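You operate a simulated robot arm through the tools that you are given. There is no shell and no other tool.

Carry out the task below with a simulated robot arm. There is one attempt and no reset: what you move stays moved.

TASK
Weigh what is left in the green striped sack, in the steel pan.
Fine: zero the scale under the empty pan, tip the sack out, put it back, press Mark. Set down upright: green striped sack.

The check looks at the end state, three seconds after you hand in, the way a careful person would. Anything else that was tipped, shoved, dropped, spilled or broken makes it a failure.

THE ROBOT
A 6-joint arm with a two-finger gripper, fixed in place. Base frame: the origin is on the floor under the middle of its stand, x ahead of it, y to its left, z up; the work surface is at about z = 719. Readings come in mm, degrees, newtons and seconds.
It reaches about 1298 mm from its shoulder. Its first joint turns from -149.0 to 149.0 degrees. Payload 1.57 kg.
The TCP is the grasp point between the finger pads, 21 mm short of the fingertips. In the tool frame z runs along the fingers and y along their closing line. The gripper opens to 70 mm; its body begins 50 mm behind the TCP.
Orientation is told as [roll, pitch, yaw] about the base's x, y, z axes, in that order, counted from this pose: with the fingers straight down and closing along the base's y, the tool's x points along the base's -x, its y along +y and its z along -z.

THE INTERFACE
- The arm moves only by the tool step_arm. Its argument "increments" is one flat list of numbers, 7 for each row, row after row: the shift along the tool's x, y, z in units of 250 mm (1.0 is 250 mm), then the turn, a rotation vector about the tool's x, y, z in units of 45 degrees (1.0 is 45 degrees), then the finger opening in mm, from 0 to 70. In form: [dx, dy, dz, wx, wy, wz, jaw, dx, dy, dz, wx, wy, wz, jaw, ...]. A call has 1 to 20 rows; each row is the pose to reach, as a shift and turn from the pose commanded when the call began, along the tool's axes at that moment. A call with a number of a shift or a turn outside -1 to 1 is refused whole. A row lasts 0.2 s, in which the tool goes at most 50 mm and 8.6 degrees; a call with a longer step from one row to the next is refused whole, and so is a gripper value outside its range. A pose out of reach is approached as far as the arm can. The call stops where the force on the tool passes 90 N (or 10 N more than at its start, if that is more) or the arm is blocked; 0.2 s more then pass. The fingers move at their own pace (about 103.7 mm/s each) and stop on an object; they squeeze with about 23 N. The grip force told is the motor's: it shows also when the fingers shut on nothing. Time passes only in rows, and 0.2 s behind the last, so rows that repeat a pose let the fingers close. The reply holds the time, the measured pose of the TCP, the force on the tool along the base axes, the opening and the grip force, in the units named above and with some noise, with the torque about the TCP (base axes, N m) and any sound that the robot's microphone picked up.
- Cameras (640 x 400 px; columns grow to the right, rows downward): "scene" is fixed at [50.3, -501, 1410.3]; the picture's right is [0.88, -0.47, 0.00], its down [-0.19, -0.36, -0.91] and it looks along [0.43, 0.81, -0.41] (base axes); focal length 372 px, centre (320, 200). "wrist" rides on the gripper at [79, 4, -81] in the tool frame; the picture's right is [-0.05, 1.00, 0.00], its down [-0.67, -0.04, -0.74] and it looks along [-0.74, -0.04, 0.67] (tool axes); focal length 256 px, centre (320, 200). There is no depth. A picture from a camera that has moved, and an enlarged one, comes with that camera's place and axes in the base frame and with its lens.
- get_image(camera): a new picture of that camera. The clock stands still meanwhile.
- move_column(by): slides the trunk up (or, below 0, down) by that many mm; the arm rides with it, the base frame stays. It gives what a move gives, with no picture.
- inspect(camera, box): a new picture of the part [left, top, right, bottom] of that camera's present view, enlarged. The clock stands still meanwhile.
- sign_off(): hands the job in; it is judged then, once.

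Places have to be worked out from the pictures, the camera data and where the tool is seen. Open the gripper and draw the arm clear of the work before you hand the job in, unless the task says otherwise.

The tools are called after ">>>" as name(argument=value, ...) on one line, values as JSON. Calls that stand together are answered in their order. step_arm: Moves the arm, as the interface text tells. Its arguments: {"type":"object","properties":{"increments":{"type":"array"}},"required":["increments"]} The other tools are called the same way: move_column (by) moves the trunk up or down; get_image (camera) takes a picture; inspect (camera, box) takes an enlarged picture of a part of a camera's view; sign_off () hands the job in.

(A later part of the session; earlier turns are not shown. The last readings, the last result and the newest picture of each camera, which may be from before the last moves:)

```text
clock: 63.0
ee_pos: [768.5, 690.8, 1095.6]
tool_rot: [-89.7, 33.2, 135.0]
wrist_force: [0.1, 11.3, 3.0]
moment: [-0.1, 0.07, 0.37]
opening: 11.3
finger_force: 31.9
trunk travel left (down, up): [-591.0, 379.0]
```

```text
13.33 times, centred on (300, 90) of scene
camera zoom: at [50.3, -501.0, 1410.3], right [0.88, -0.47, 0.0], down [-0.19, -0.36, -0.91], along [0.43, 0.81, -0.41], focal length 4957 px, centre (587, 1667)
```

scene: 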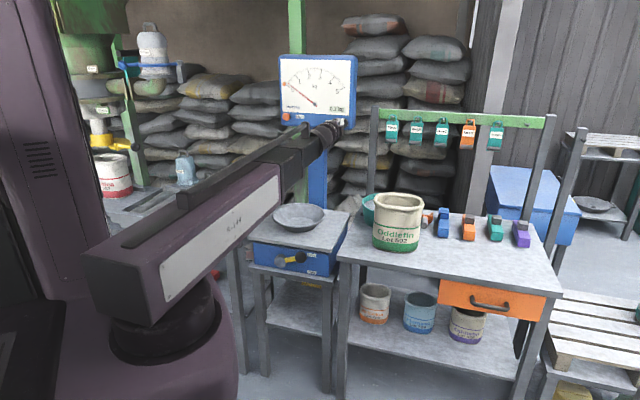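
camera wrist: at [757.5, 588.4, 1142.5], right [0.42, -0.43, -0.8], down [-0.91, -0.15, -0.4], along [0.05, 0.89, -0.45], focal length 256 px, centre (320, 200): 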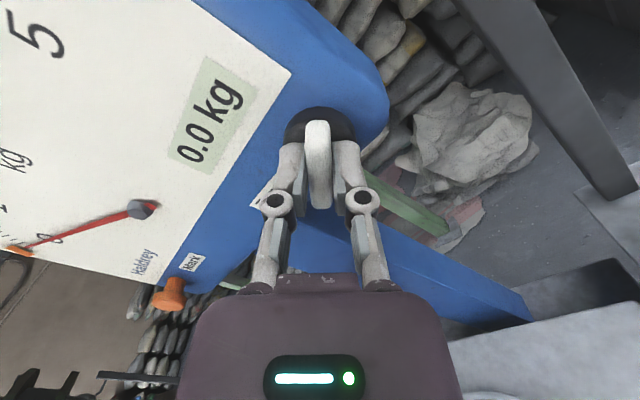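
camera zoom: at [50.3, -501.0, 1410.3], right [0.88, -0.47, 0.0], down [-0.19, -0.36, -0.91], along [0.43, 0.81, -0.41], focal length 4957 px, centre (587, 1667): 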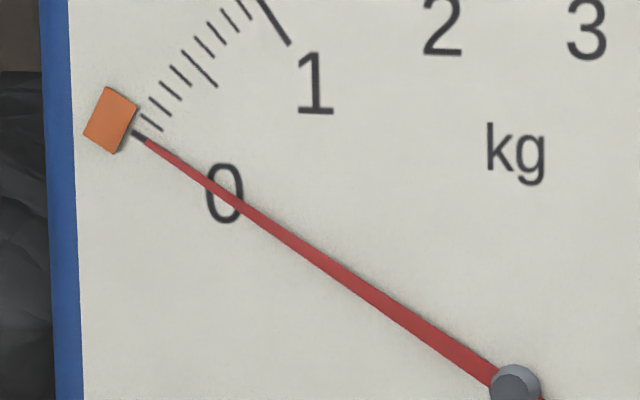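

>>> step_arm(increments=[0, 0, 0, 0, 0, 0.03, 5, 0, 0, 0, 0, 0, 0.03, 5])

>>> inspect(camera="scene", box=[280, 75, 320, 105])

```text
clock: 63.6
ee_pos: [767.7, 691.8, 1095.2]
tool_rot: [-89.8, 31.8, 135.1]
wrist_force: [-1.9, 9.8, 1.0]
moment: [0.04, -0.04, 0.04]
opening: 11.0
finger_force: 32.4
trunk travel left (down, up): [-591.0, 379.0]
```

```text
13.33 times, centred on (300, 90) of scene
camera zoom: at [50.3, -501.0, 1410.3], right [0.88, -0.47, 0.0], down [-0.19, -0.36, -0.91], along [0.43, 0.81, -0.41], focal length 4957 px, centre (587, 1667)
```

zoom: 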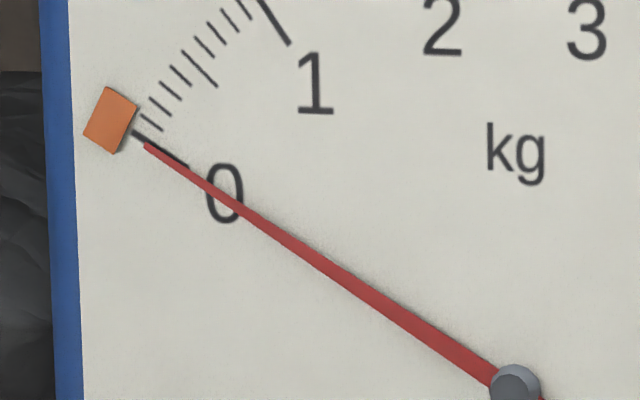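

The needle steps between two positions straddling true zero, and this is right at the transition — as close as it gets. I release the knob and back straight out.

>>> step_arm(increments=[0, 0, 0, 0, 0, 0, 20, 0, 0, 0, 0, 0, 0, 32, 0, 0, 0, 0, 0, 0, 32])

>>> inspect(camera="scene", box=[280, 75, 320, 105])

>>> step_arm(increments=[0, 0, -0.1, 0, 0, 0, 32, 0, 0, -0.2, 0, 0, 0, 32, 0, 0, -0.35, 0, 0, 0, 32, 0, 0, -0.5, 0, 0, 0, 32])

>>> inspect(camera="scene", box=[280, 75, 350, 125])

>>> get_image(camera="wrist")

```text
clock: 64.5
ee_pos: [769.3, 688.9, 1095.3]
tool_rot: [-89.8, 31.7, 135.1]
wrist_force: [-0.1, -0.4, 0.1]
moment: [-0.02, -0.01, 0.05]
opening: 31.9
finger_force: 0.1
trunk travel left (down, up): [-591.0, 379.0]
```

```text
13.33 times, centred on (300, 90) of scene
camera zoom: at [50.3, -501.0, 1410.3], right [0.88, -0.47, 0.0], down [-0.19, -0.36, -0.91], along [0.43, 0.81, -0.41], focal length 4957 px, centre (587, 1667)
```

zoom: 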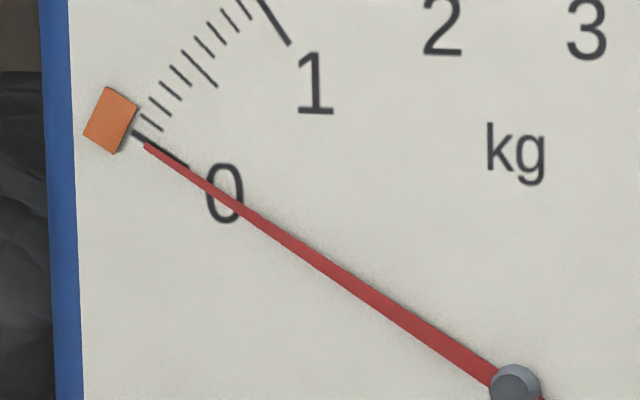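

```text
clock: 65.5
ee_pos: [678.0, 600.5, 1095.7]
tool_rot: [-89.9, 31.7, 135.1]
wrist_force: [-0.2, -0.7, 0.2]
moment: [-0.02, 0.0, 0.01]
opening: 31.9
finger_force: 0.0
trunk travel left (down, up): [-591.0, 379.0]
```

```text
8.00 times, centred on (315, 100) of scene
camera zoom: at [50.3, -501.0, 1410.3], right [0.88, -0.47, 0.0], down [-0.19, -0.36, -0.91], along [0.43, 0.81, -0.41], focal length 2974 px, centre (360, 1000)
```

zoom: 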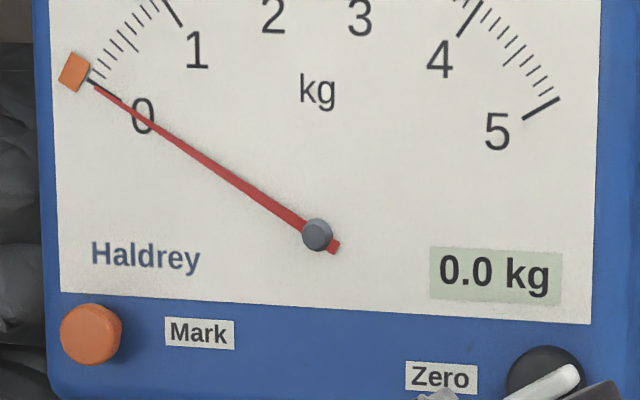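

```text
taken
camera wrist: at [670.4, 493.9, 1133.7], right [0.34, -0.34, -0.88], down [-0.94, -0.11, -0.32], along [0.01, 0.93, -0.36], focal length 256 px, centre (320, 200)
```

wrist: 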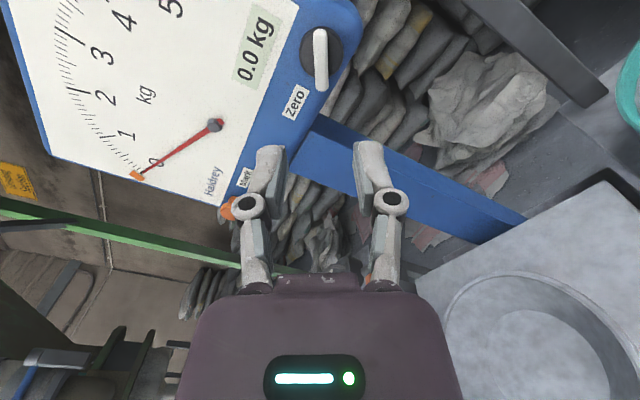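

Zeroed: 0.0 kg with the empty pan. Next I unwind the wrist rotation (148°) in free air, so the closing line lies in the vertical plane for handling the sack.

>>> step_arm(increments=[0, 0, -0.03, 0, 0, -0.165, 32, 0, 0, -0.06, 0, 0, -0.33, 32, 0, 0, -0.1, 0, 0, -0.495, 32, 0, 0, -0.15, 0, 0, -0.66, 32, 0, 0, -0.2, 0, 0, -0.824, 32])

>>> step_arm(increments=[0, 0, 0, 0, 0, -0.165, 32, 0, 0, 0, 0, 0, -0.33, 32, 0, 0, 0, 0, 0, -0.495, 32, 0, 0, 0, 0, 0, -0.66, 32, 0, 0, 0, 0, 0, -0.824, 32])

>>> step_arm(increments=[0, 0, 0, 0, 0, -0.165, 32, 0, 0, 0, 0, 0, -0.33, 32, 0, 0, 0, 0, 0, -0.495, 32, 0, 0, 0, 0, 0, -0.66, 32, 0, 0, 0, 0, 0, -0.824, 32])

>>> step_arm(increments=[0, 0, 0, 0, 0, -0.165, 32, 0, 0, 0, 0, 0, -0.33, 32, 0, 0, 0, 0, 0, -0.495, 32, 0, 0, 0, 0, 0, -0.66, 32, 0, 0, 0, 0, 0, -0.824, 32])

```text
clock: 66.7
ee_pos: [645.6, 566.1, 1097.2]
tool_rot: [-90.0, 69.0, 135.0]
wrist_force: [-0.7, 0.4, 0.0]
moment: [-0.01, 0.0, -0.01]
opening: 31.9
finger_force: 0.1
trunk travel left (down, up): [-591.0, 379.0]
```

```text
clock: 67.8
ee_pos: [647.0, 566.2, 1095.7]
tool_rot: [89.9, 73.8, -45.2]
wrist_force: [-0.9, -1.1, -0.2]
moment: [0.02, 0.01, -0.01]
opening: 31.8
finger_force: 0.0
trunk travel left (down, up): [-591.0, 379.0]
```

```text
clock: 69.0
ee_pos: [645.8, 565.7, 1095.9]
tool_rot: [89.8, 36.8, -45.1]
wrist_force: [-0.6, 0.2, 0.5]
moment: [-0.01, 0.01, 0.01]
opening: 32.1
finger_force: 0.0
trunk travel left (down, up): [-591.0, 379.0]
```

```text
clock: 70.2
ee_pos: [644.3, 566.5, 1095.8]
tool_rot: [89.9, -0.3, -45.0]
wrist_force: [0.2, -0.8, 0.8]
moment: [0.05, -0.01, 0.01]
opening: 32.1
finger_force: 0.2
trunk travel left (down, up): [-591.0, 379.0]
```

The hand points straight ahead with the closing line vertical. Before grasping the sack I test in free air whether the wrist can tilt up to 135°, as needed for tipping.

>>> step_arm(increments=[0, 0.0979, -0.0064, -0.1667, 0, 0, 32, 0, 0.1941, -0.0256, -0.3333, 0, 0, 32, 0, 0.287, -0.0571, -0.5, 0, 0, 32, 0, 0.375, -0.1005, -0.6667, 0, 0, 32, 0, 0.4566, -0.155, -0.8333, 0, 0, 32, 0, 0.5303, -0.2197, -1, 0, 0, 32])

>>> get_image(camera="scene")

>>> get_image(camera="wrist")

```text
clock: 71.7
ee_pos: [635.0, 489.6, 1224.3]
tool_rot: [133.2, -4.0, -40.9]
wrist_force: [0.4, -0.5, 0.5]
moment: [-0.01, -0.01, -0.01]
opening: 32.0
finger_force: 0.0
out of reach, approached as far as the arm can: row 1, 2, 3, 4, 5, 6
trunk travel left (down, up): [-591.0, 379.0]
```

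```text
taken
```

scene: 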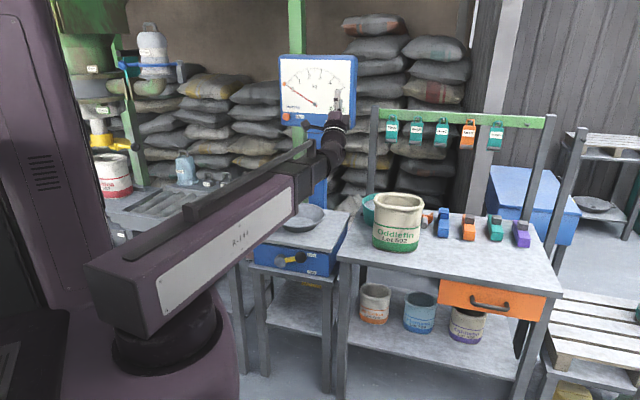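

```text
taken
camera wrist: at [537.9, 491.4, 1164.7], right [-0.45, -0.52, 0.73], down [0.19, -0.85, -0.49], along [0.87, -0.08, 0.48], focal length 256 px, centre (320, 200)
```

wrist: 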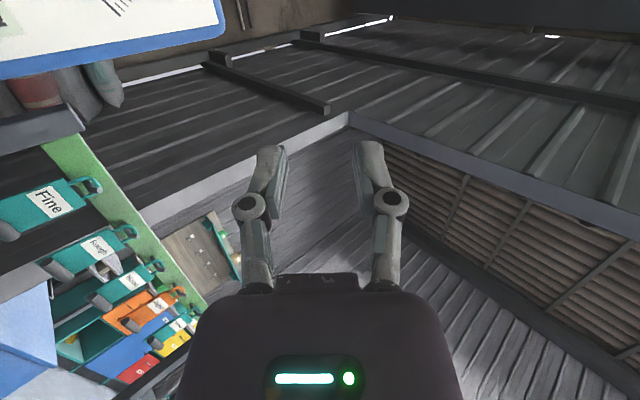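

The tilt works to ~133° but with sideways drift. I command a small corrective shift to see whether this pose is truly reachable or at a limit.

>>> step_arm(increments=[0.05, 0, 0, 0, 0, 0, 32, 0.1, 0, 0, 0, 0, 0, 32, 0.16, 0, 0, 0, 0, 0, 32])

```text
clock: 72.5
ee_pos: [612.2, 505.9, 1221.5]
tool_rot: [132.8, -5.0, -39.9]
wrist_force: [-0.7, 0.3, -0.2]
moment: [-0.05, 0.01, 0.03]
opening: 32.3
finger_force: 0.0
out of reach, approached as far as the arm can: row 2, 3
trunk travel left (down, up): [-591.0, 379.0]
```

The sideways drift comes from passing near the wrist's straight-ahead singularity while the hand's heading isn't in the beam's plane. For the pour I'll tilt exactly in the beam's radial plane. Now I bring the hand back down in free air.

>>> step_arm(increments=[0.007, -0.056, -0.052, 0.143, 0, 0, 32, 0.013, -0.113, -0.104, 0.286, 0, 0, 32, 0.02, -0.169, -0.156, 0.429, 0, 0, 32, 0.027, -0.225, -0.209, 0.571, 0, 0, 32, 0.034, -0.281, -0.261, 0.714, 0, 0, 32, 0.04, -0.338, -0.313, 0.857, 0, 0, 32, 0.047, -0.394, -0.365, 1, 0, 0, 32])

```text
clock: 74.0
ee_pos: [611.7, 509.4, 1095.6]
tool_rot: [89.6, -3.8, -40.8]
wrist_force: [0.6, -0.4, 0.0]
moment: [-0.01, 0.01, 0.02]
opening: 31.9
finger_force: 0.1
out of reach, approached as far as the arm can: row 1, 2, 3, 4, 5, 7
trunk travel left (down, up): [-591.0, 379.0]
```

I line the hand up with the beam's radial plane over the pan side (azimuth ~49°) to rehearse the tilt empty-handed.

>>> step_arm(increments=[0.104, 0.007, 0.012, 0, 0, 0.017, 32, 0.208, 0.014, 0.024, 0, 0, 0.034, 32, 0.312, 0.02, 0.037, 0, 0, 0.05, 32, 0.416, 0.027, 0.049, 0, 0, 0.067, 32, 0.52, 0.034, 0.061, 0, 0, 0.084, 32])

```text
clock: 75.2
ee_pos: [518.2, 611.9, 1083.5]
tool_rot: [86.1, 8.6, -39.2]
wrist_force: [1.5, -0.1, -0.7]
moment: [-0.04, 0.04, 0.01]
opening: 32.1
finger_force: 0.1
out of reach, approached as far as the arm can: row 1, 2, 3, 4, 5
trunk travel left (down, up): [-591.0, 379.0]
```

I bring the hand down to a 45° slant first, away from the singular direction, before correcting its heading.

>>> step_arm(increments=[-0.011, -0.075, -0.031, 0.143, 0, 0, 32, -0.023, -0.15, -0.063, 0.286, 0, 0, 32, -0.034, -0.225, -0.094, 0.429, 0, 0, 32, -0.046, -0.3, -0.126, 0.571, 0, 0, 32, -0.057, -0.374, -0.157, 0.714, 0, 0, 32, -0.069, -0.449, -0.189, 0.857, 0, 0, 32, -0.08, -0.524, -0.22, 1, 0, 0, 32])

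>>> get_image(camera="wrist")

```text
clock: 76.8
ee_pos: [502.6, 547.4, 960.7]
tool_rot: [43.2, -0.2, -41.1]
wrist_force: [-0.1, 0.3, 0.6]
moment: [-0.03, 0.04, 0.01]
opening: 31.9
finger_force: 0.1
out of reach, approached as far as the arm can: row 1, 3, 4, 5
trunk travel left (down, up): [-591.0, 379.0]
```

```text
taken
camera wrist: at [408.9, 560.1, 1021.3], right [0.52, 0.52, 0.68], down [0.15, -0.84, 0.52], along [0.84, -0.17, -0.51], focal length 256 px, centre (320, 200)
```

wrist: 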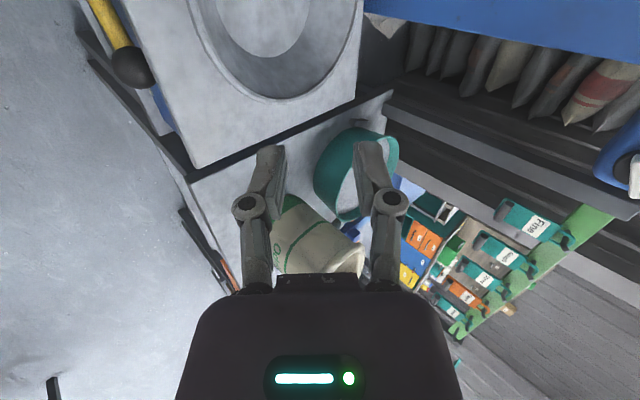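

Now the hand is clean at 43° tilt. I align it laterally with the beam's plane and rehearse the full tilt with the wrist pivot held still.

>>> step_arm(increments=[0.04, 0, 0, 0, 0, 0, 32, 0.0756, 0, 0, 0, 0, 0, 32])

>>> step_arm(increments=[0, 0.084, -0.0047, -0.1429, 0, 0, 32, 0, 0.167, -0.0188, -0.2857, 0, 0, 32, 0, 0.2477, -0.0421, -0.4286, 0, 0, 32, 0, 0.3254, -0.0743, -0.5714, 0, 0, 32, 0, 0.399, -0.1149, -0.7143, 0, 0, 32, 0, 0.4676, -0.1637, -0.8571, 0, 0, 32, 0, 0.5303, -0.2197, -1, 0, 0, 32])

>>> step_arm(increments=[0, 0.084, -0.0047, -0.1429, 0, 0, 32, 0, 0.167, -0.0188, -0.2857, 0, 0, 32, 0, 0.2477, -0.0421, -0.4286, 0, 0, 32, 0, 0.3254, -0.0743, -0.5714, 0, 0, 32, 0, 0.399, -0.1149, -0.7143, 0, 0, 32, 0, 0.4676, -0.1637, -0.8571, 0, 0, 32, 0, 0.5303, -0.2197, -1, 0, 0, 32])

```text
clock: 77.5
ee_pos: [488.2, 558.8, 960.3]
tool_rot: [43.2, -0.3, -41.0]
wrist_force: [-0.9, -0.3, -1.3]
moment: [0.0, -0.03, -0.03]
opening: 31.9
finger_force: 0.0
trunk travel left (down, up): [-591.0, 379.0]
```

```text
clock: 79.0
ee_pos: [525.8, 604.2, 1085.5]
tool_rot: [86.8, -0.2, -41.2]
wrist_force: [0.9, -0.8, -0.5]
moment: [0.02, 0.03, 0.01]
opening: 32.2
finger_force: 0.1
out of reach, approached as far as the arm can: row 7
trunk travel left (down, up): [-591.0, 379.0]
```

```text
clock: 80.7
ee_pos: [492.5, 567.9, 1223.4]
tool_rot: [133.4, -0.7, -41.1]
wrist_force: [0.9, -0.6, -0.4]
moment: [-0.02, -0.01, 0.07]
opening: 31.8
finger_force: 0.0
out of reach, approached as far as the arm can: row 1, 2, 3, 4
trunk travel left (down, up): [-591.0, 379.0]
```

In-plane tilting to 133° works cleanly. I check whether it can go on to 150° as well.

>>> step_arm(increments=[0, 0.0741, -0.0037, -0.126, 0, 0, 32, 0, 0.1474, -0.0146, -0.252, 0, 0, 32, 0, 0.2193, -0.0328, -0.378, 0, 0, 32])

>>> get_image(camera="scene")

```text
clock: 81.5
ee_pos: [463.9, 533.5, 1258.3]
tool_rot: [150.3, -0.2, -41.1]
wrist_force: [-0.4, 0.1, -0.6]
moment: [-0.02, 0.03, 0.03]
opening: 32.3
finger_force: 0.1
out of reach, approached as far as the arm can: row 2
trunk travel left (down, up): [-591.0, 379.0]
```

```text
taken
```

scene: 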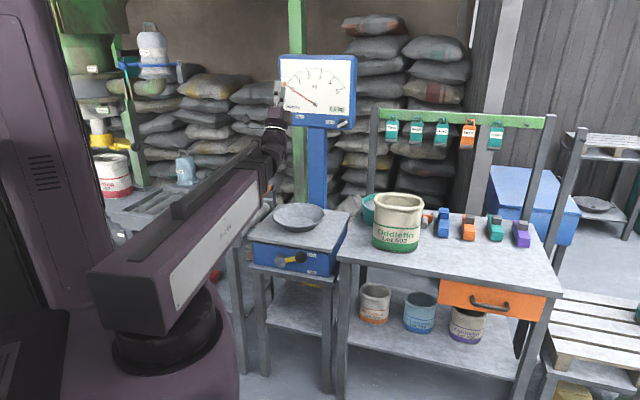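

The wrist reaches 150°. I now swing the empty hand back down to vertical through the same plane.

>>> step_arm(increments=[0, -0.084, -0.0047, 0.1429, 0, 0, 32, 0, -0.167, -0.0188, 0.2857, 0, 0, 32, 0, -0.2477, -0.0421, 0.4286, 0, 0, 32, 0, -0.3254, -0.0743, 0.5714, 0, 0, 32, 0, -0.399, -0.1149, 0.7143, 0, 0, 32, 0, -0.4676, -0.1637, 0.8571, 0, 0, 32, 0, -0.5303, -0.2197, 1, 0, 0, 32])

>>> step_arm(increments=[0, -0.084, -0.0047, 0.1429, 0, 0, 32, 0, -0.167, -0.0188, 0.2857, 0, 0, 32, 0, -0.2477, -0.0421, 0.4286, 0, 0, 32, 0, -0.3254, -0.0743, 0.5714, 0, 0, 32, 0, -0.399, -0.1149, 0.7143, 0, 0, 32, 0, -0.4676, -0.1637, 0.8571, 0, 0, 32, 0, -0.5303, -0.2197, 1, 0, 0, 32])

>>> step_arm(increments=[0, -0.084, -0.0047, 0.1429, 0, 0, 32, 0, -0.167, -0.0188, 0.2857, 0, 0, 32, 0, -0.2477, -0.0421, 0.4286, 0, 0, 32, 0, -0.3254, -0.0743, 0.5714, 0, 0, 32, 0, -0.399, -0.1149, 0.7143, 0, 0, 32, 0, -0.4676, -0.1637, 0.8571, 0, 0, 32, 0, -0.5303, -0.2197, 1, 0, 0, 32])

>>> step_arm(increments=[0, -0.1, -0.006, 0.17, 0, 0, 32, 0, -0.1941, -0.0256, 0.3333, 0, 0, 32])

```text
clock: 83.0
ee_pos: [522.7, 601.0, 1143.9]
tool_rot: [105.0, -0.2, -41.0]
wrist_force: [0.3, -0.5, -0.3]
moment: [-0.01, -0.02, -0.02]
opening: 31.7
finger_force: 0.0
out of reach, approached as far as the arm can: row 7
trunk travel left (down, up): [-591.0, 379.0]
```

```text
clock: 84.7
ee_pos: [489.4, 597.3, 1005.2]
tool_rot: [60.7, -1.6, -42.8]
wrist_force: [-0.6, 0.5, -0.4]
moment: [0.0, -0.02, -0.02]
opening: 32.0
finger_force: 0.1
out of reach, approached as far as the arm can: row 2, 3, 4, 6, 7
trunk travel left (down, up): [-591.0, 379.0]
```

```text
clock: 86.2
ee_pos: [383.8, 533.3, 923.6]
tool_rot: [18.9, -11.1, -44.5]
wrist_force: [-0.2, 0.3, 0.3]
moment: [0.01, -0.01, 0.01]
opening: 31.7
finger_force: 0.0
out of reach, approached as far as the arm can: row 1, 2, 3, 4, 5, 6, 7
trunk travel left (down, up): [-591.0, 379.0]
```

```text
clock: 86.8
ee_pos: [348.9, 497.4, 917.1]
tool_rot: [5.5, -15.1, -44.7]
wrist_force: [0.7, -0.8, 0.6]
moment: [-0.02, -0.02, -0.01]
opening: 32.2
finger_force: 0.0
out of reach, approached as far as the arm can: row 1, 2
trunk travel left (down, up): [-591.0, 379.0]
```

Some drift on the way back, only in free air. I straighten the hand to vertical and move it away from the arm's inner limit.

>>> step_arm(increments=[-0.101, 0.038, 0.037, 0.024, 0.067, 0, 40, -0.203, 0.076, 0.074, 0.049, 0.134, 0, 50, -0.304, 0.114, 0.112, 0.073, 0.202, 0, 60, -0.406, 0.152, 0.149, 0.098, 0.269, 0, 70, -0.507, 0.19, 0.186, 0.122, 0.336, 0, 70])

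>>> move_column(by=160)

>>> get_image(camera="wrist")

```text
clock: 88.0
ee_pos: [484.2, 438.0, 916.6]
tool_rot: [1.0, -16.1, -44.2]
wrist_force: [0.1, -0.2, 0.6]
moment: [0.0, -0.04, -0.02]
opening: 70.1
finger_force: 0.2
out of reach, approached as far as the arm can: row 1, 2, 3, 4, 5
trunk travel left (down, up): [-591.0, 379.0]
```

```text
clock: 89.9
ee_pos: [484.9, 436.9, 1076.1]
tool_rot: [1.0, -16.2, -44.2]
wrist_force: [-0.7, -0.1, 0.0]
moment: [0.0, 0.03, 0.0]
opening: 70.2
finger_force: 0.1
trunk travel left (down, up): [-751.0, 219.0]
```

```text
taken
camera wrist: at [415.5, 507.9, 1132.5], right [0.73, 0.68, 0.03], down [0.28, -0.34, 0.9], along [0.63, -0.65, -0.43], focal length 256 px, centre (320, 200)
```

wrist: 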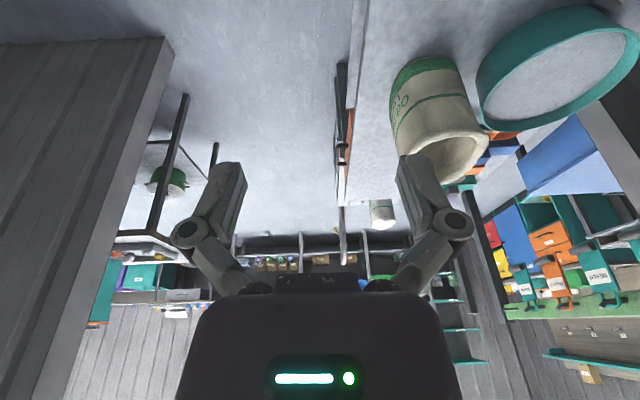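

The pitch is still -16°; I correct it with a rotation alone.

>>> step_arm(increments=[0, 0, 0.01, 0.007, 0.12, 0, 70, 0, 0, 0.02, 0.014, 0.24, 0, 70, 0, 0, 0.029, 0.022, 0.36, 0, 70])

>>> get_image(camera="wrist")

```text
clock: 90.7
ee_pos: [484.3, 436.0, 1077.0]
tool_rot: [1.2, -16.2, -44.2]
wrist_force: [-0.1, -0.1, 0.1]
moment: [0.02, 0.0, 0.02]
opening: 69.8
finger_force: 0.0
out of reach, approached as far as the arm can: row 1, 2, 3
trunk travel left (down, up): [-751.0, 219.0]
```

```text
taken
camera wrist: at [415.7, 506.1, 1132.6], right [0.73, 0.68, 0.03], down [0.28, -0.34, 0.9], along [0.63, -0.65, -0.44], focal length 256 px, centre (320, 200)
```

wrist: 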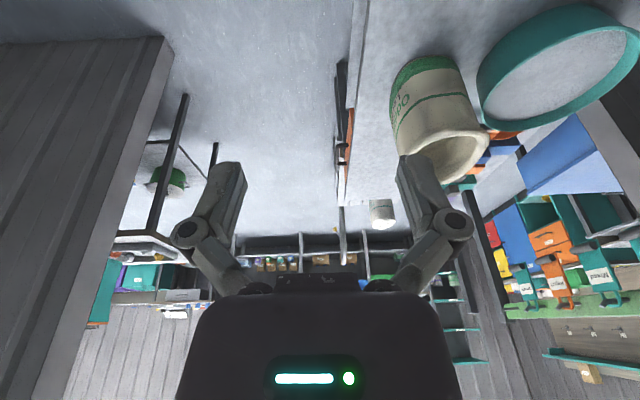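

The wrist's forearm-roll joint has flipped and sits at its limit, so the hand cannot come vertical. I'll lean it away from the limit first, then pass it straight through the forward direction to un-flip it, all in free space high above the work.

>>> step_arm(increments=[-0.0914, 0, -0.0056, 0, -0.1556, 0, 40, -0.1815, 0, -0.0223, 0, -0.3111, -0.017, 30])

```text
clock: 91.3
ee_pos: [514.2, 404.9, 1094.4]
tool_rot: [0.8, -30.2, -43.6]
wrist_force: [-0.2, -0.5, -0.1]
moment: [0.01, 0.0, 0.01]
opening: 30.0
finger_force: 0.1
trunk travel left (down, up): [-751.0, 219.0]
```

That moved cleanly, confirming the joint-limit diagnosis. Now I tilt forward toward the beam direction in the exact plane.

>>> step_arm(increments=[0, 0.084, -0.0047, -0.1429, 0, 0, 30, 0, 0.167, -0.0188, -0.2857, 0, 0, 30, 0, 0.2477, -0.0421, -0.4286, 0, 0, 30, 0, 0.3254, -0.0743, -0.5714, 0, 0, 30, 0, 0.399, -0.1149, -0.7143, 0, 0, 30, 0, 0.4676, -0.1637, -0.8571, 0, 0, 30, 0, 0.5303, -0.2197, -1, 0, 0, 30])

>>> step_arm(increments=[0, 0.087, -0.0051, -0.148, 0, 0, 30, 0, 0.173, -0.0202, -0.296, 0, 0, 30, 0, 0.2565, -0.0452, -0.444, 0, 0, 30, 0, 0.3365, -0.0797, -0.5927, 0, 0, 30, 0, 0.4117, -0.1231, -0.7407, 0, 0, 30, 0, 0.4821, -0.1755, -0.8889, 0, 0, 30])

```text
clock: 92.9
ee_pos: [581.8, 521.8, 1143.1]
tool_rot: [45.9, -30.1, -43.6]
wrist_force: [0.4, -0.5, 0.4]
moment: [0.0, 0.03, 0.01]
opening: 29.8
finger_force: 0.0
trunk travel left (down, up): [-751.0, 219.0]
```

```text
clock: 94.3
ee_pos: [576.3, 601.7, 1244.8]
tool_rot: [86.0, -30.1, -43.6]
wrist_force: [0.1, 0.1, 0.3]
moment: [0.04, 0.0, -0.01]
opening: 30.0
finger_force: 0.1
trunk travel left (down, up): [-751.0, 219.0]
```

Clean so far: the hand is 4° short of the beam direction. Now one 8° step straight across it.

>>> step_arm(increments=[0.0082, 0.1066, -0.0077, -0.1817, 0.0139, 0, 30])

>>> step_arm(increments=[0, 0.0979, -0.0064, -0.1667, 0, 0, 30, 0, 0.1941, -0.0256, -0.3333, 0, 0, 30, 0, 0.287, -0.0571, -0.5, 0, 0, 30, 0, 0.375, -0.1005, -0.6667, 0, 0, 30])

```text
clock: 94.7
ee_pos: [572.1, 604.8, 1259.5]
tool_rot: [90.8, -28.8, -43.8]
wrist_force: [0.9, -0.2, 1.1]
moment: [-0.04, -0.03, 0.03]
opening: 30.0
finger_force: 0.1
out of reach, approached as far as the arm can: row 1
trunk travel left (down, up): [-751.0, 219.0]
```

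```text
clock: 95.7
ee_pos: [519.7, 618.2, 1338.7]
tool_rot: [120.9, -29.7, -43.8]
wrist_force: [0.0, 0.6, -0.7]
moment: [0.02, -0.01, -0.02]
opening: 29.8
finger_force: 0.1
out of reach, approached as far as the arm can: row 1, 2
trunk travel left (down, up): [-751.0, 219.0]
```

It crossed. Now I sweep the hand around the beam axis, over the left side toward down, 45° at a time, with the wrist pivot held fixed.

>>> step_arm(increments=[0.05, -0.0022, -0.0017, -0.0012, 0.085, -0.1433, 30, 0.0992, -0.0098, -0.0067, -0.0024, 0.17, -0.2867, 30, 0.1467, -0.023, -0.0149, -0.0036, 0.255, -0.43, 30, 0.1919, -0.0415, -0.0262, -0.0048, 0.34, -0.5733, 30, 0.2338, -0.0647, -0.0404, -0.006, 0.425, -0.7167, 30, 0.2718, -0.0927, -0.0572, -0.0072, 0.51, -0.86, 30])

>>> step_arm(increments=[0.05, -0.0022, -0.0017, -0.0012, 0.085, -0.1433, 30, 0.0992, -0.0098, -0.0067, -0.0024, 0.17, -0.2867, 30, 0.1467, -0.023, -0.0149, -0.0036, 0.255, -0.43, 30, 0.1919, -0.0415, -0.0262, -0.0048, 0.34, -0.5733, 30, 0.2338, -0.0647, -0.0404, -0.006, 0.425, -0.7167, 30, 0.2718, -0.0927, -0.0572, -0.0072, 0.51, -0.86, 30])

>>> step_arm(increments=[0.05, -0.0022, -0.0017, -0.0012, 0.085, -0.1433, 30, 0.0992, -0.0098, -0.0067, -0.0024, 0.17, -0.2867, 30, 0.1467, -0.023, -0.0149, -0.0036, 0.255, -0.43, 30, 0.1919, -0.0415, -0.0262, -0.0048, 0.34, -0.5733, 30, 0.2338, -0.0647, -0.0404, -0.006, 0.425, -0.7167, 30, 0.2718, -0.0927, -0.0572, -0.0072, 0.51, -0.86, 30])

```text
clock: 97.1
ee_pos: [489.4, 651.5, 1281.1]
tool_rot: [121.9, -75.2, -44.9]
wrist_force: [0.1, 0.2, -0.4]
moment: [0.03, -0.01, 0.02]
opening: 29.9
finger_force: 0.0
trunk travel left (down, up): [-751.0, 219.0]
```

```text
clock: 98.5
ee_pos: [494.5, 644.3, 1209.2]
tool_rot: [-59.9, -59.8, 137.3]
wrist_force: [-0.3, 0.1, 0.5]
moment: [0.01, 0.02, 0.04]
opening: 30.0
finger_force: 0.1
trunk travel left (down, up): [-751.0, 219.0]
```

```text
clock: 99.9
ee_pos: [548.4, 592.0, 1166.0]
tool_rot: [-59.7, -15.7, 138.3]
wrist_force: [0.3, 0.0, 0.9]
moment: [-0.01, 0.03, -0.01]
opening: 30.1
finger_force: 0.1
out of reach, approached as far as the arm can: row 6
trunk travel left (down, up): [-751.0, 219.0]
```

Row 6 hit a limit again. I test whether the sweep can continue toward vertical.

>>> step_arm(increments=[0.05, -0.0022, -0.0017, -0.0012, 0.085, -0.1433, 30, 0.0992, -0.0098, -0.0067, -0.0024, 0.17, -0.2867, 30])

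```text
clock: 100.5
ee_pos: [601.0, 539.4, 1164.7]
tool_rot: [-60.4, -2.2, 140.8]
wrist_force: [-0.2, -0.1, 0.1]
moment: [0.01, -0.01, 0.04]
opening: 30.0
finger_force: 0.0
out of reach, approached as far as the arm can: row 1, 2
trunk travel left (down, up): [-751.0, 219.0]
```

The joint is still flipped, parked at its + limit. I'll cross the beam axis again, but offset to the side where the limit blocks a flip, forcing it straight through.

>>> step_arm(increments=[0.0383, -0.083, -0.0056, 0.1413, 0.0651, 0, 30, 0.0759, -0.1648, -0.0223, 0.2825, 0.1302, 0, 30, 0.1125, -0.2441, -0.0498, 0.4238, 0.1953, 0, 30, 0.1474, -0.3198, -0.0878, 0.5651, 0.2604, 0, 30])

>>> step_arm(increments=[0.0448, -0.0971, -0.0077, 0.1655, 0.0763, 0, 30, 0.0886, -0.1923, -0.0305, 0.331, 0.1525, 0, 30, 0.1307, -0.2836, -0.0681, 0.4965, 0.2288, 0, 30, 0.1663, -0.3609, -0.114, 0.6458, 0.2976, 0, 30])

```text
clock: 101.5
ee_pos: [658.1, 515.3, 1244.5]
tool_rot: [-86.4, 1.2, 131.2]
wrist_force: [-0.6, -0.2, 0.8]
moment: [0.0, 0.02, -0.01]
opening: 29.9
finger_force: 0.1
out of reach, approached as far as the arm can: row 2, 3, 4
trunk travel left (down, up): [-751.0, 219.0]
```

```text
clock: 102.5
ee_pos: [665.7, 471.8, 1336.4]
tool_rot: [-115.3, -1.3, 116.6]
wrist_force: [0.4, 0.4, -0.1]
moment: [0.02, 0.03, 0.02]
opening: 30.0
finger_force: 0.0
trunk travel left (down, up): [-751.0, 219.0]
```

I sweep around the beam axis over the right side toward down and see whether it now reaches vertical.

>>> step_arm(increments=[0.0403, 0.0213, -0.0014, -0.0322, 0.0706, 0.1476, 30, 0.0778, 0.0471, -0.0055, -0.0644, 0.1412, 0.2952, 30, 0.1118, 0.0769, -0.0123, -0.0966, 0.2118, 0.4428, 30, 0.1416, 0.1102, -0.0217, -0.1288, 0.2824, 0.5904, 30, 0.1668, 0.1464, -0.0335, -0.161, 0.353, 0.738, 30, 0.187, 0.1849, -0.0475, -0.1934, 0.4234, 0.8853, 30])

>>> step_arm(increments=[0.0403, 0.0213, -0.0014, -0.0322, 0.0706, 0.1476, 30, 0.0778, 0.0471, -0.0055, -0.0644, 0.1412, 0.2952, 30, 0.1118, 0.0769, -0.0123, -0.0966, 0.2118, 0.4428, 30, 0.1416, 0.1102, -0.0217, -0.1288, 0.2824, 0.5904, 30, 0.1668, 0.1464, -0.0335, -0.161, 0.353, 0.738, 30, 0.187, 0.1849, -0.0475, -0.1934, 0.4234, 0.8853, 30])

>>> step_arm(increments=[0.0403, 0.0213, -0.0014, -0.0322, 0.0706, 0.1476, 30, 0.0778, 0.0471, -0.0055, -0.0644, 0.1412, 0.2952, 30, 0.1118, 0.0769, -0.0123, -0.0966, 0.2118, 0.4428, 30, 0.1416, 0.1102, -0.0217, -0.1288, 0.2824, 0.5904, 30, 0.1668, 0.1464, -0.0335, -0.161, 0.353, 0.738, 30, 0.187, 0.1849, -0.0475, -0.1934, 0.4234, 0.8853, 30])

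```text
clock: 103.9
ee_pos: [695.0, 432.9, 1286.9]
tool_rot: [-103.9, -45.2, 111.7]
wrist_force: [-0.3, -0.3, 0.4]
moment: [-0.01, -0.04, -0.02]
opening: 30.2
finger_force: 0.0
trunk travel left (down, up): [-751.0, 219.0]
```

```text
clock: 105.3
ee_pos: [692.5, 434.8, 1221.3]
tool_rot: [-18.3, -78.6, 30.5]
wrist_force: [0.9, -0.8, 0.4]
moment: [0.0, -0.03, 0.01]
opening: 30.4
finger_force: 0.1
trunk travel left (down, up): [-751.0, 219.0]
```

```text
clock: 106.7
ee_pos: [663.7, 472.8, 1174.7]
tool_rot: [53.6, -42.4, -36.7]
wrist_force: [0.3, 0.7, -0.4]
moment: [-0.03, 0.0, -0.02]
opening: 30.2
finger_force: 0.1
trunk travel left (down, up): [-751.0, 219.0]
```

No limits hit. I continue the last 22° and see whether it passes straight below.

>>> step_arm(increments=[0.0403, 0.0213, -0.0014, -0.0322, 0.0706, 0.1476, 30, 0.0778, 0.0471, -0.0055, -0.0644, 0.1412, 0.2952, 30, 0.1118, 0.0769, -0.0123, -0.0966, 0.2118, 0.4428, 30])

```text
clock: 107.5
ee_pos: [643.8, 500.9, 1169.4]
tool_rot: [59.8, -20.5, -40.3]
wrist_force: [1.0, 0.1, -0.1]
moment: [0.0, -0.01, 0.01]
opening: 30.0
finger_force: 0.0
trunk travel left (down, up): [-751.0, 219.0]
```

The wrist is un-flipped (it passed through straight below without a limit). I now tilt the hand down to vertical.

>>> step_arm(increments=[0.0389, -0.0898, -0.0064, 0.153, 0.0662, 0, 30, 0.0771, -0.1781, -0.0256, 0.306, 0.1324, 0, 30, 0.1139, -0.2634, -0.0571, 0.459, 0.1986, 0, 30, 0.1489, -0.3442, -0.1005, 0.612, 0.2648, 0, 30, 0.1813, -0.4191, -0.155, 0.765, 0.331, 0, 30, 0.2105, -0.4867, -0.2197, 0.9178, 0.397, 0, 30])

>>> step_arm(increments=[0.0292, -0.0675, -0.0036, 0.1148, 0.0497, 0, 30, 0.0581, -0.1344, -0.0144, 0.2297, 0.0993, 0, 30, 0.0866, -0.2001, -0.0324, 0.3447, 0.1491, 0, 30])

>>> get_image(camera="wrist")

>>> get_image(camera="scene")

```text
clock: 108.9
ee_pos: [557.0, 432.1, 1078.4]
tool_rot: [15.7, -6.8, -29.3]
wrist_force: [0.2, 0.3, 0.1]
moment: [0.0, 0.01, -0.02]
opening: 30.1
finger_force: 0.0
out of reach, approached as far as the arm can: row 5
trunk travel left (down, up): [-751.0, 219.0]
```

```text
clock: 109.7
ee_pos: [513.6, 397.3, 1069.1]
tool_rot: [0.0, -0.2, -28.3]
wrist_force: [0.2, -0.4, 0.2]
moment: [-0.02, -0.03, 0.0]
opening: 30.0
finger_force: 0.0
trunk travel left (down, up): [-751.0, 219.0]
```

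```text
taken
camera wrist: at [445.8, 438.8, 1150.2], right [0.52, 0.85, 0.0], down [0.57, -0.35, 0.75], along [0.64, -0.39, -0.66], focal length 256 px, centre (320, 200)
```

wrist: 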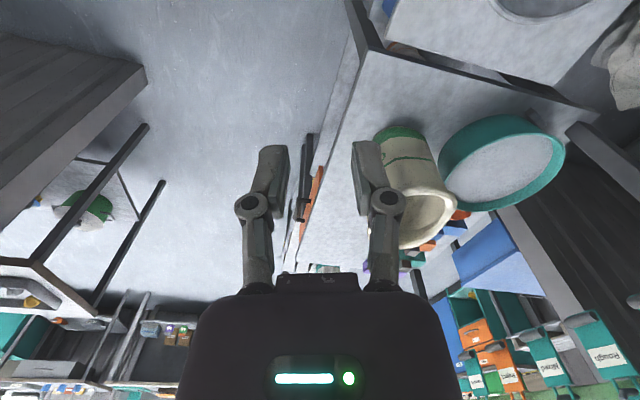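

```text
taken
```

scene: 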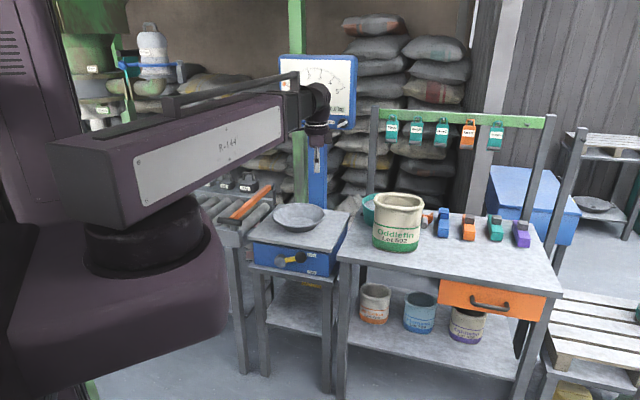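

The hand is vertical again with everything on the benches undisturbed. From now on I'll avoid pointing along the beam. Next I move above the sack's back wall at yaw -45° for a close look.

>>> step_arm(increments=[-0.119, 0.077, 0, 0, 0, 0.074, 50, -0.238, 0.154, 0, 0, 0, 0.148, 60, -0.356, 0.232, 0, 0, 0, 0.223, 70, -0.475, 0.309, 0, 0, 0, 0.297, 70, -0.594, 0.386, 0, 0, 0, 0.371, 70])

>>> step_arm(increments=[-0.092, 0.108, 0, 0, 0, 0, 70, -0.183, 0.216, 0, 0, 0, 0, 70, -0.275, 0.324, 0, 0, 0, 0, 70, -0.366, 0.432, 0, 0, 0, 0, 70, -0.458, 0.54, 0, 0, 0, 0, 70])

>>> get_image(camera="wrist")

```text
clock: 110.9
ee_pos: [691.6, 412.2, 1070.1]
tool_rot: [0.1, -0.2, -45.1]
wrist_force: [0.3, 0.2, -0.4]
moment: [0.0, 0.02, 0.03]
opening: 69.9
finger_force: 0.0
trunk travel left (down, up): [-751.0, 219.0]
```

```text
clock: 112.1
ee_pos: [868.9, 425.5, 1069.2]
tool_rot: [0.1, -0.2, -45.0]
wrist_force: [-0.5, -0.5, -0.2]
moment: [-0.03, 0.02, -0.02]
opening: 69.9
finger_force: 0.0
trunk travel left (down, up): [-751.0, 219.0]
```

```text
taken
camera wrist: at [817.1, 484.8, 1149.7], right [0.74, 0.67, 0.0], down [0.44, -0.5, 0.75], along [0.5, -0.55, -0.67], focal length 256 px, centre (320, 200)
```

wrist: 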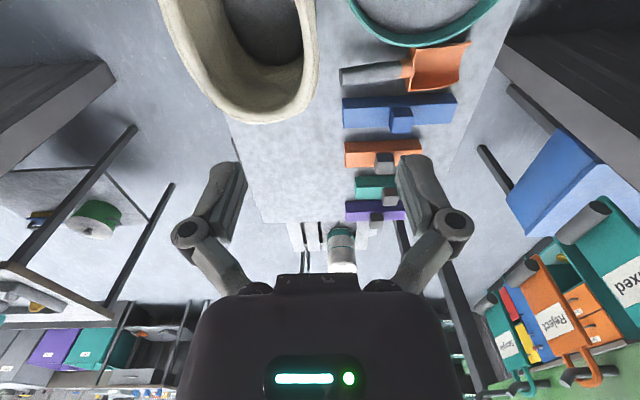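

The sack's rim is an oval of about 170 × 135 mm, with the back wall at e2≈906–915. I lower 120 mm (tips still ~50 mm above the rim) and look closely.

>>> move_column(by=-120)

>>> get_image(camera="wrist")

>>> inspect(camera="scene", box=[340, 140, 460, 260])

```text
clock: 113.6
ee_pos: [869.0, 426.0, 950.0]
tool_rot: [0.1, -0.1, -45.1]
wrist_force: [-0.3, 0.7, 0.3]
moment: [0.0, -0.01, 0.0]
opening: 70.1
finger_force: 0.0
trunk travel left (down, up): [-631.0, 339.0]
```

```text
taken
camera wrist: at [816.1, 484.4, 1030.3], right [0.74, 0.67, 0.0], down [0.44, -0.5, 0.75], along [0.5, -0.55, -0.67], focal length 256 px, centre (320, 200)
```

wrist: 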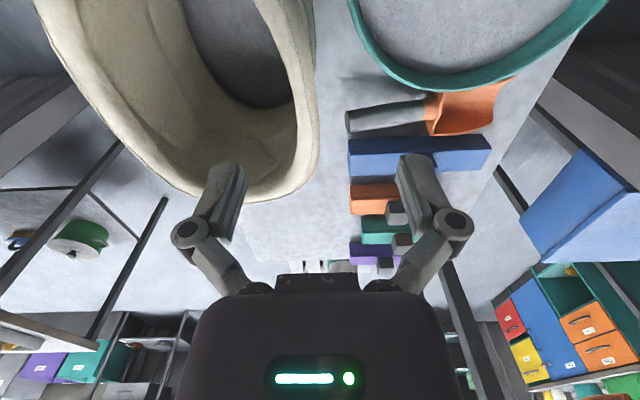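

```text
3.33 times, centred on (400, 200) of scene
camera zoom: at [50.3, -501.0, 1410.3], right [0.88, -0.47, 0.0], down [-0.19, -0.36, -0.91], along [0.43, 0.81, -0.41], focal length 1239 px, centre (53, 200)
```

zoom: 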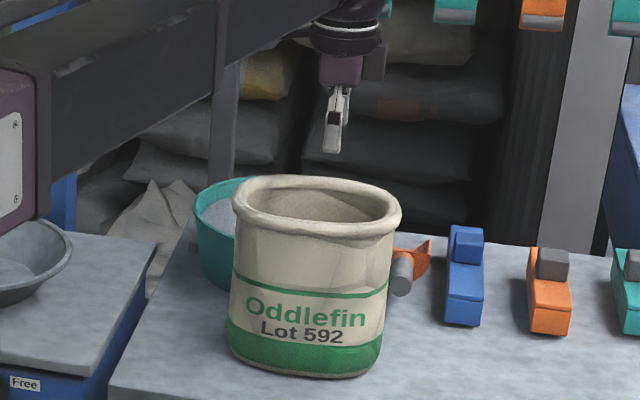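

The sack holds a layer of dark grains, and its rim is at z≈888. The back wall's mid-line is at e2≈908, so I shift 8 mm toward it and lower 45 mm to check alignment before straddling the wall.

>>> step_arm(increments=[0, -0.032, 0, 0, 0, 0, 60, 0, -0.032, 0, 0, 0, 0, 60])

>>> move_column(by=-40)

>>> get_image(camera="wrist")

```text
clock: 114.2
ee_pos: [861.5, 418.8, 949.1]
tool_rot: [0.2, -0.3, -45.0]
wrist_force: [0.1, 0.9, -0.1]
moment: [0.02, 0.03, -0.02]
opening: 59.9
finger_force: 0.0
trunk travel left (down, up): [-631.0, 339.0]
```

```text
clock: 115.0
ee_pos: [861.1, 419.4, 909.6]
tool_rot: [0.2, -0.2, -45.1]
wrist_force: [-0.4, 0.4, -0.4]
moment: [0.04, 0.01, -0.01]
opening: 60.0
finger_force: 0.0
trunk travel left (down, up): [-591.0, 379.0]
```

```text
taken
camera wrist: at [809.0, 478.7, 990.3], right [0.74, 0.67, 0.0], down [0.44, -0.5, 0.75], along [0.5, -0.55, -0.67], focal length 256 px, centre (320, 200)
```

wrist: 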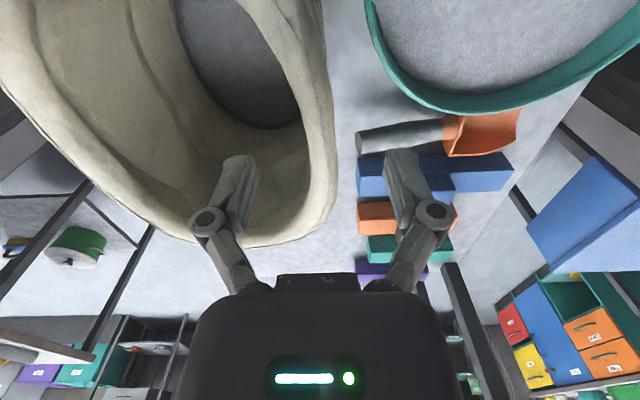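

>>> inspect(camera="wrist", box=[200, 80, 460, 250])

```text
2.35 times, centred on (330, 165) of wrist
camera zoom: at [809.0, 478.7, 990.3], right [0.74, 0.67, 0.0], down [0.44, -0.5, 0.75], along [0.5, -0.55, -0.67], focal length 602 px, centre (296, 282)
```

zoom: 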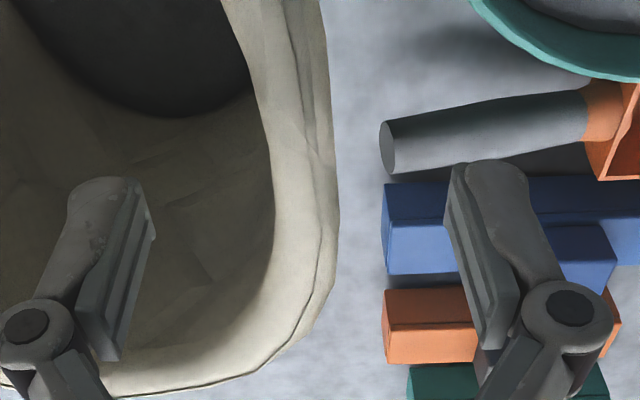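

The wall (about 14 mm thick) is centred between the fingers, at the middle of the back side. I lower 38 mm to straddle it and close.

>>> move_column(by=-20)

>>> move_column(by=-20)

>>> get_image(camera="wrist")

```text
clock: 115.7
ee_pos: [861.6, 419.3, 889.9]
tool_rot: [0.2, -0.1, -45.0]
wrist_force: [-0.1, -0.1, -0.2]
moment: [-0.02, 0.03, 0.0]
opening: 60.3
finger_force: 0.0
trunk travel left (down, up): [-571.0, 399.0]
```

```text
clock: 116.3
ee_pos: [861.7, 421.1, 869.1]
tool_rot: [0.2, -0.2, -45.0]
wrist_force: [-0.9, 0.0, -0.7]
moment: [0.0, 0.01, 0.02]
opening: 59.9
finger_force: 0.0
trunk travel left (down, up): [-551.0, 419.0]
```

```text
taken
camera wrist: at [809.1, 478.7, 950.2], right [0.74, 0.67, 0.0], down [0.44, -0.5, 0.75], along [0.5, -0.55, -0.67], focal length 256 px, centre (320, 200)
```

wrist: 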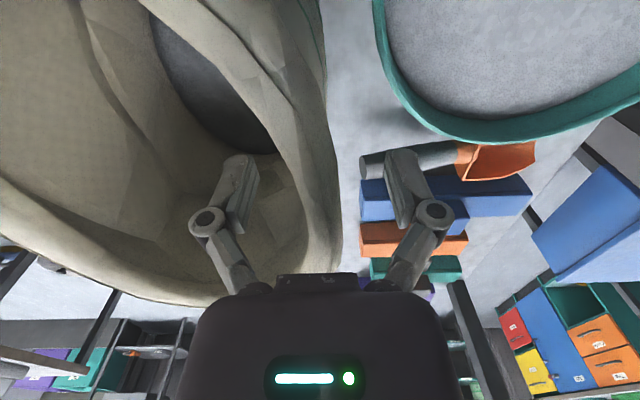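

>>> step_arm(increments=[0, 0, 0, 0, 0, 0, 40, 0, 0, 0, 0, 0, 0, 25, 0, 0, 0, 0, 0, 0, 10, 0, 0, 0, 0, 0, 0, 0, 0, 0, 0, 0, 0, 0, 0])

>>> get_image(camera="wrist")

```text
clock: 117.5
ee_pos: [862.6, 419.2, 869.2]
tool_rot: [0.2, -0.2, -45.1]
wrist_force: [-0.3, -0.7, -0.1]
moment: [-0.03, -0.01, 0.02]
opening: 7.5
finger_force: 23.3
trunk travel left (down, up): [-551.0, 419.0]
```

```text
taken
camera wrist: at [809.1, 478.6, 950.2], right [0.74, 0.67, 0.0], down [0.44, -0.5, 0.75], along [0.5, -0.55, -0.67], focal length 256 px, centre (320, 200)
```

wrist: 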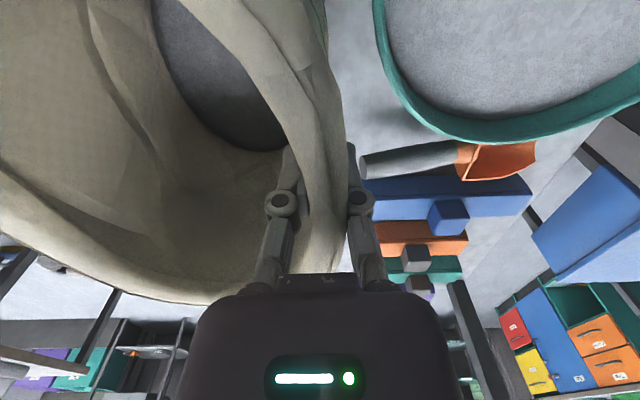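

Gripped the wall (7.5 mm between pads). I lift 15 mm to test the weight and hold.

>>> move_column(by=15)

>>> get_image(camera="wrist")

>>> inspect(camera="scene", box=[340, 140, 460, 260])

```text
clock: 118.2
ee_pos: [860.7, 420.3, 884.2]
tool_rot: [0.0, -0.2, -45.0]
wrist_force: [0.8, -0.6, -4.2]
moment: [0.1, -0.19, 0.02]
opening: 7.6
finger_force: 23.3
trunk travel left (down, up): [-566.0, 404.0]
```

```text
taken
camera wrist: at [809.5, 479.1, 964.7], right [0.74, 0.67, 0.0], down [0.44, -0.5, 0.75], along [0.5, -0.55, -0.67], focal length 256 px, centre (320, 200)
```

wrist: 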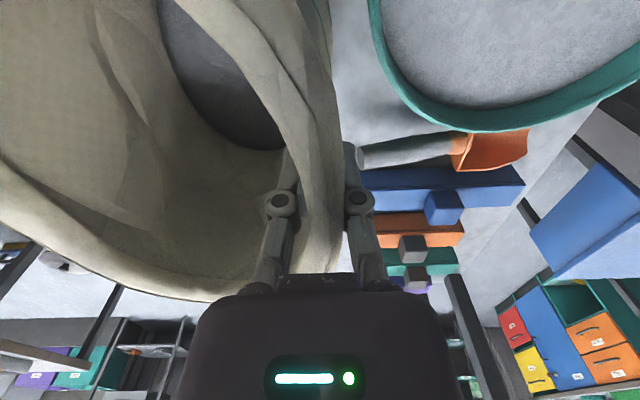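

```text
3.33 times, centred on (400, 200) of scene
camera zoom: at [50.3, -501.0, 1410.3], right [0.88, -0.47, 0.0], down [-0.19, -0.36, -0.91], along [0.43, 0.81, -0.41], focal length 1239 px, centre (53, 200)
```

zoom: 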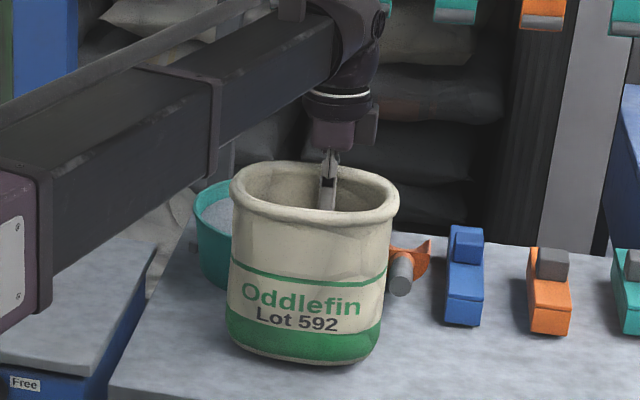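

Around 4 N hangs on the hand, with little droop. I lift another 60 mm and check again.

>>> move_column(by=60)

>>> inspect(camera="scene", box=[340, 120, 460, 260])

>>> get_image(camera="wrist")

```text
clock: 119.2
ee_pos: [861.5, 418.5, 944.2]
tool_rot: [0.1, -0.2, -45.0]
wrist_force: [-0.7, 1.0, -3.6]
moment: [0.13, -0.2, 0.0]
opening: 7.5
finger_force: 22.7
trunk travel left (down, up): [-626.0, 344.0]
```

```text
2.86 times, centred on (400, 190) of scene
camera zoom: at [50.3, -501.0, 1410.3], right [0.88, -0.47, 0.0], down [-0.19, -0.36, -0.91], along [0.43, 0.81, -0.41], focal length 1062 px, centre (91, 229)
```

zoom: 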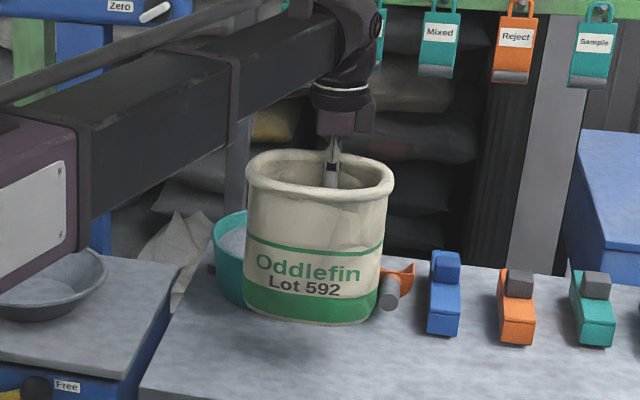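

```text
taken
camera wrist: at [809.6, 479.0, 1024.6], right [0.74, 0.67, 0.0], down [0.44, -0.5, 0.75], along [0.5, -0.55, -0.67], focal length 256 px, centre (320, 200)
```

wrist: 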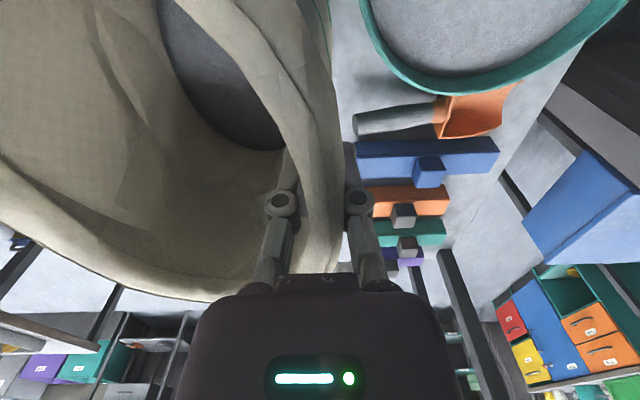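

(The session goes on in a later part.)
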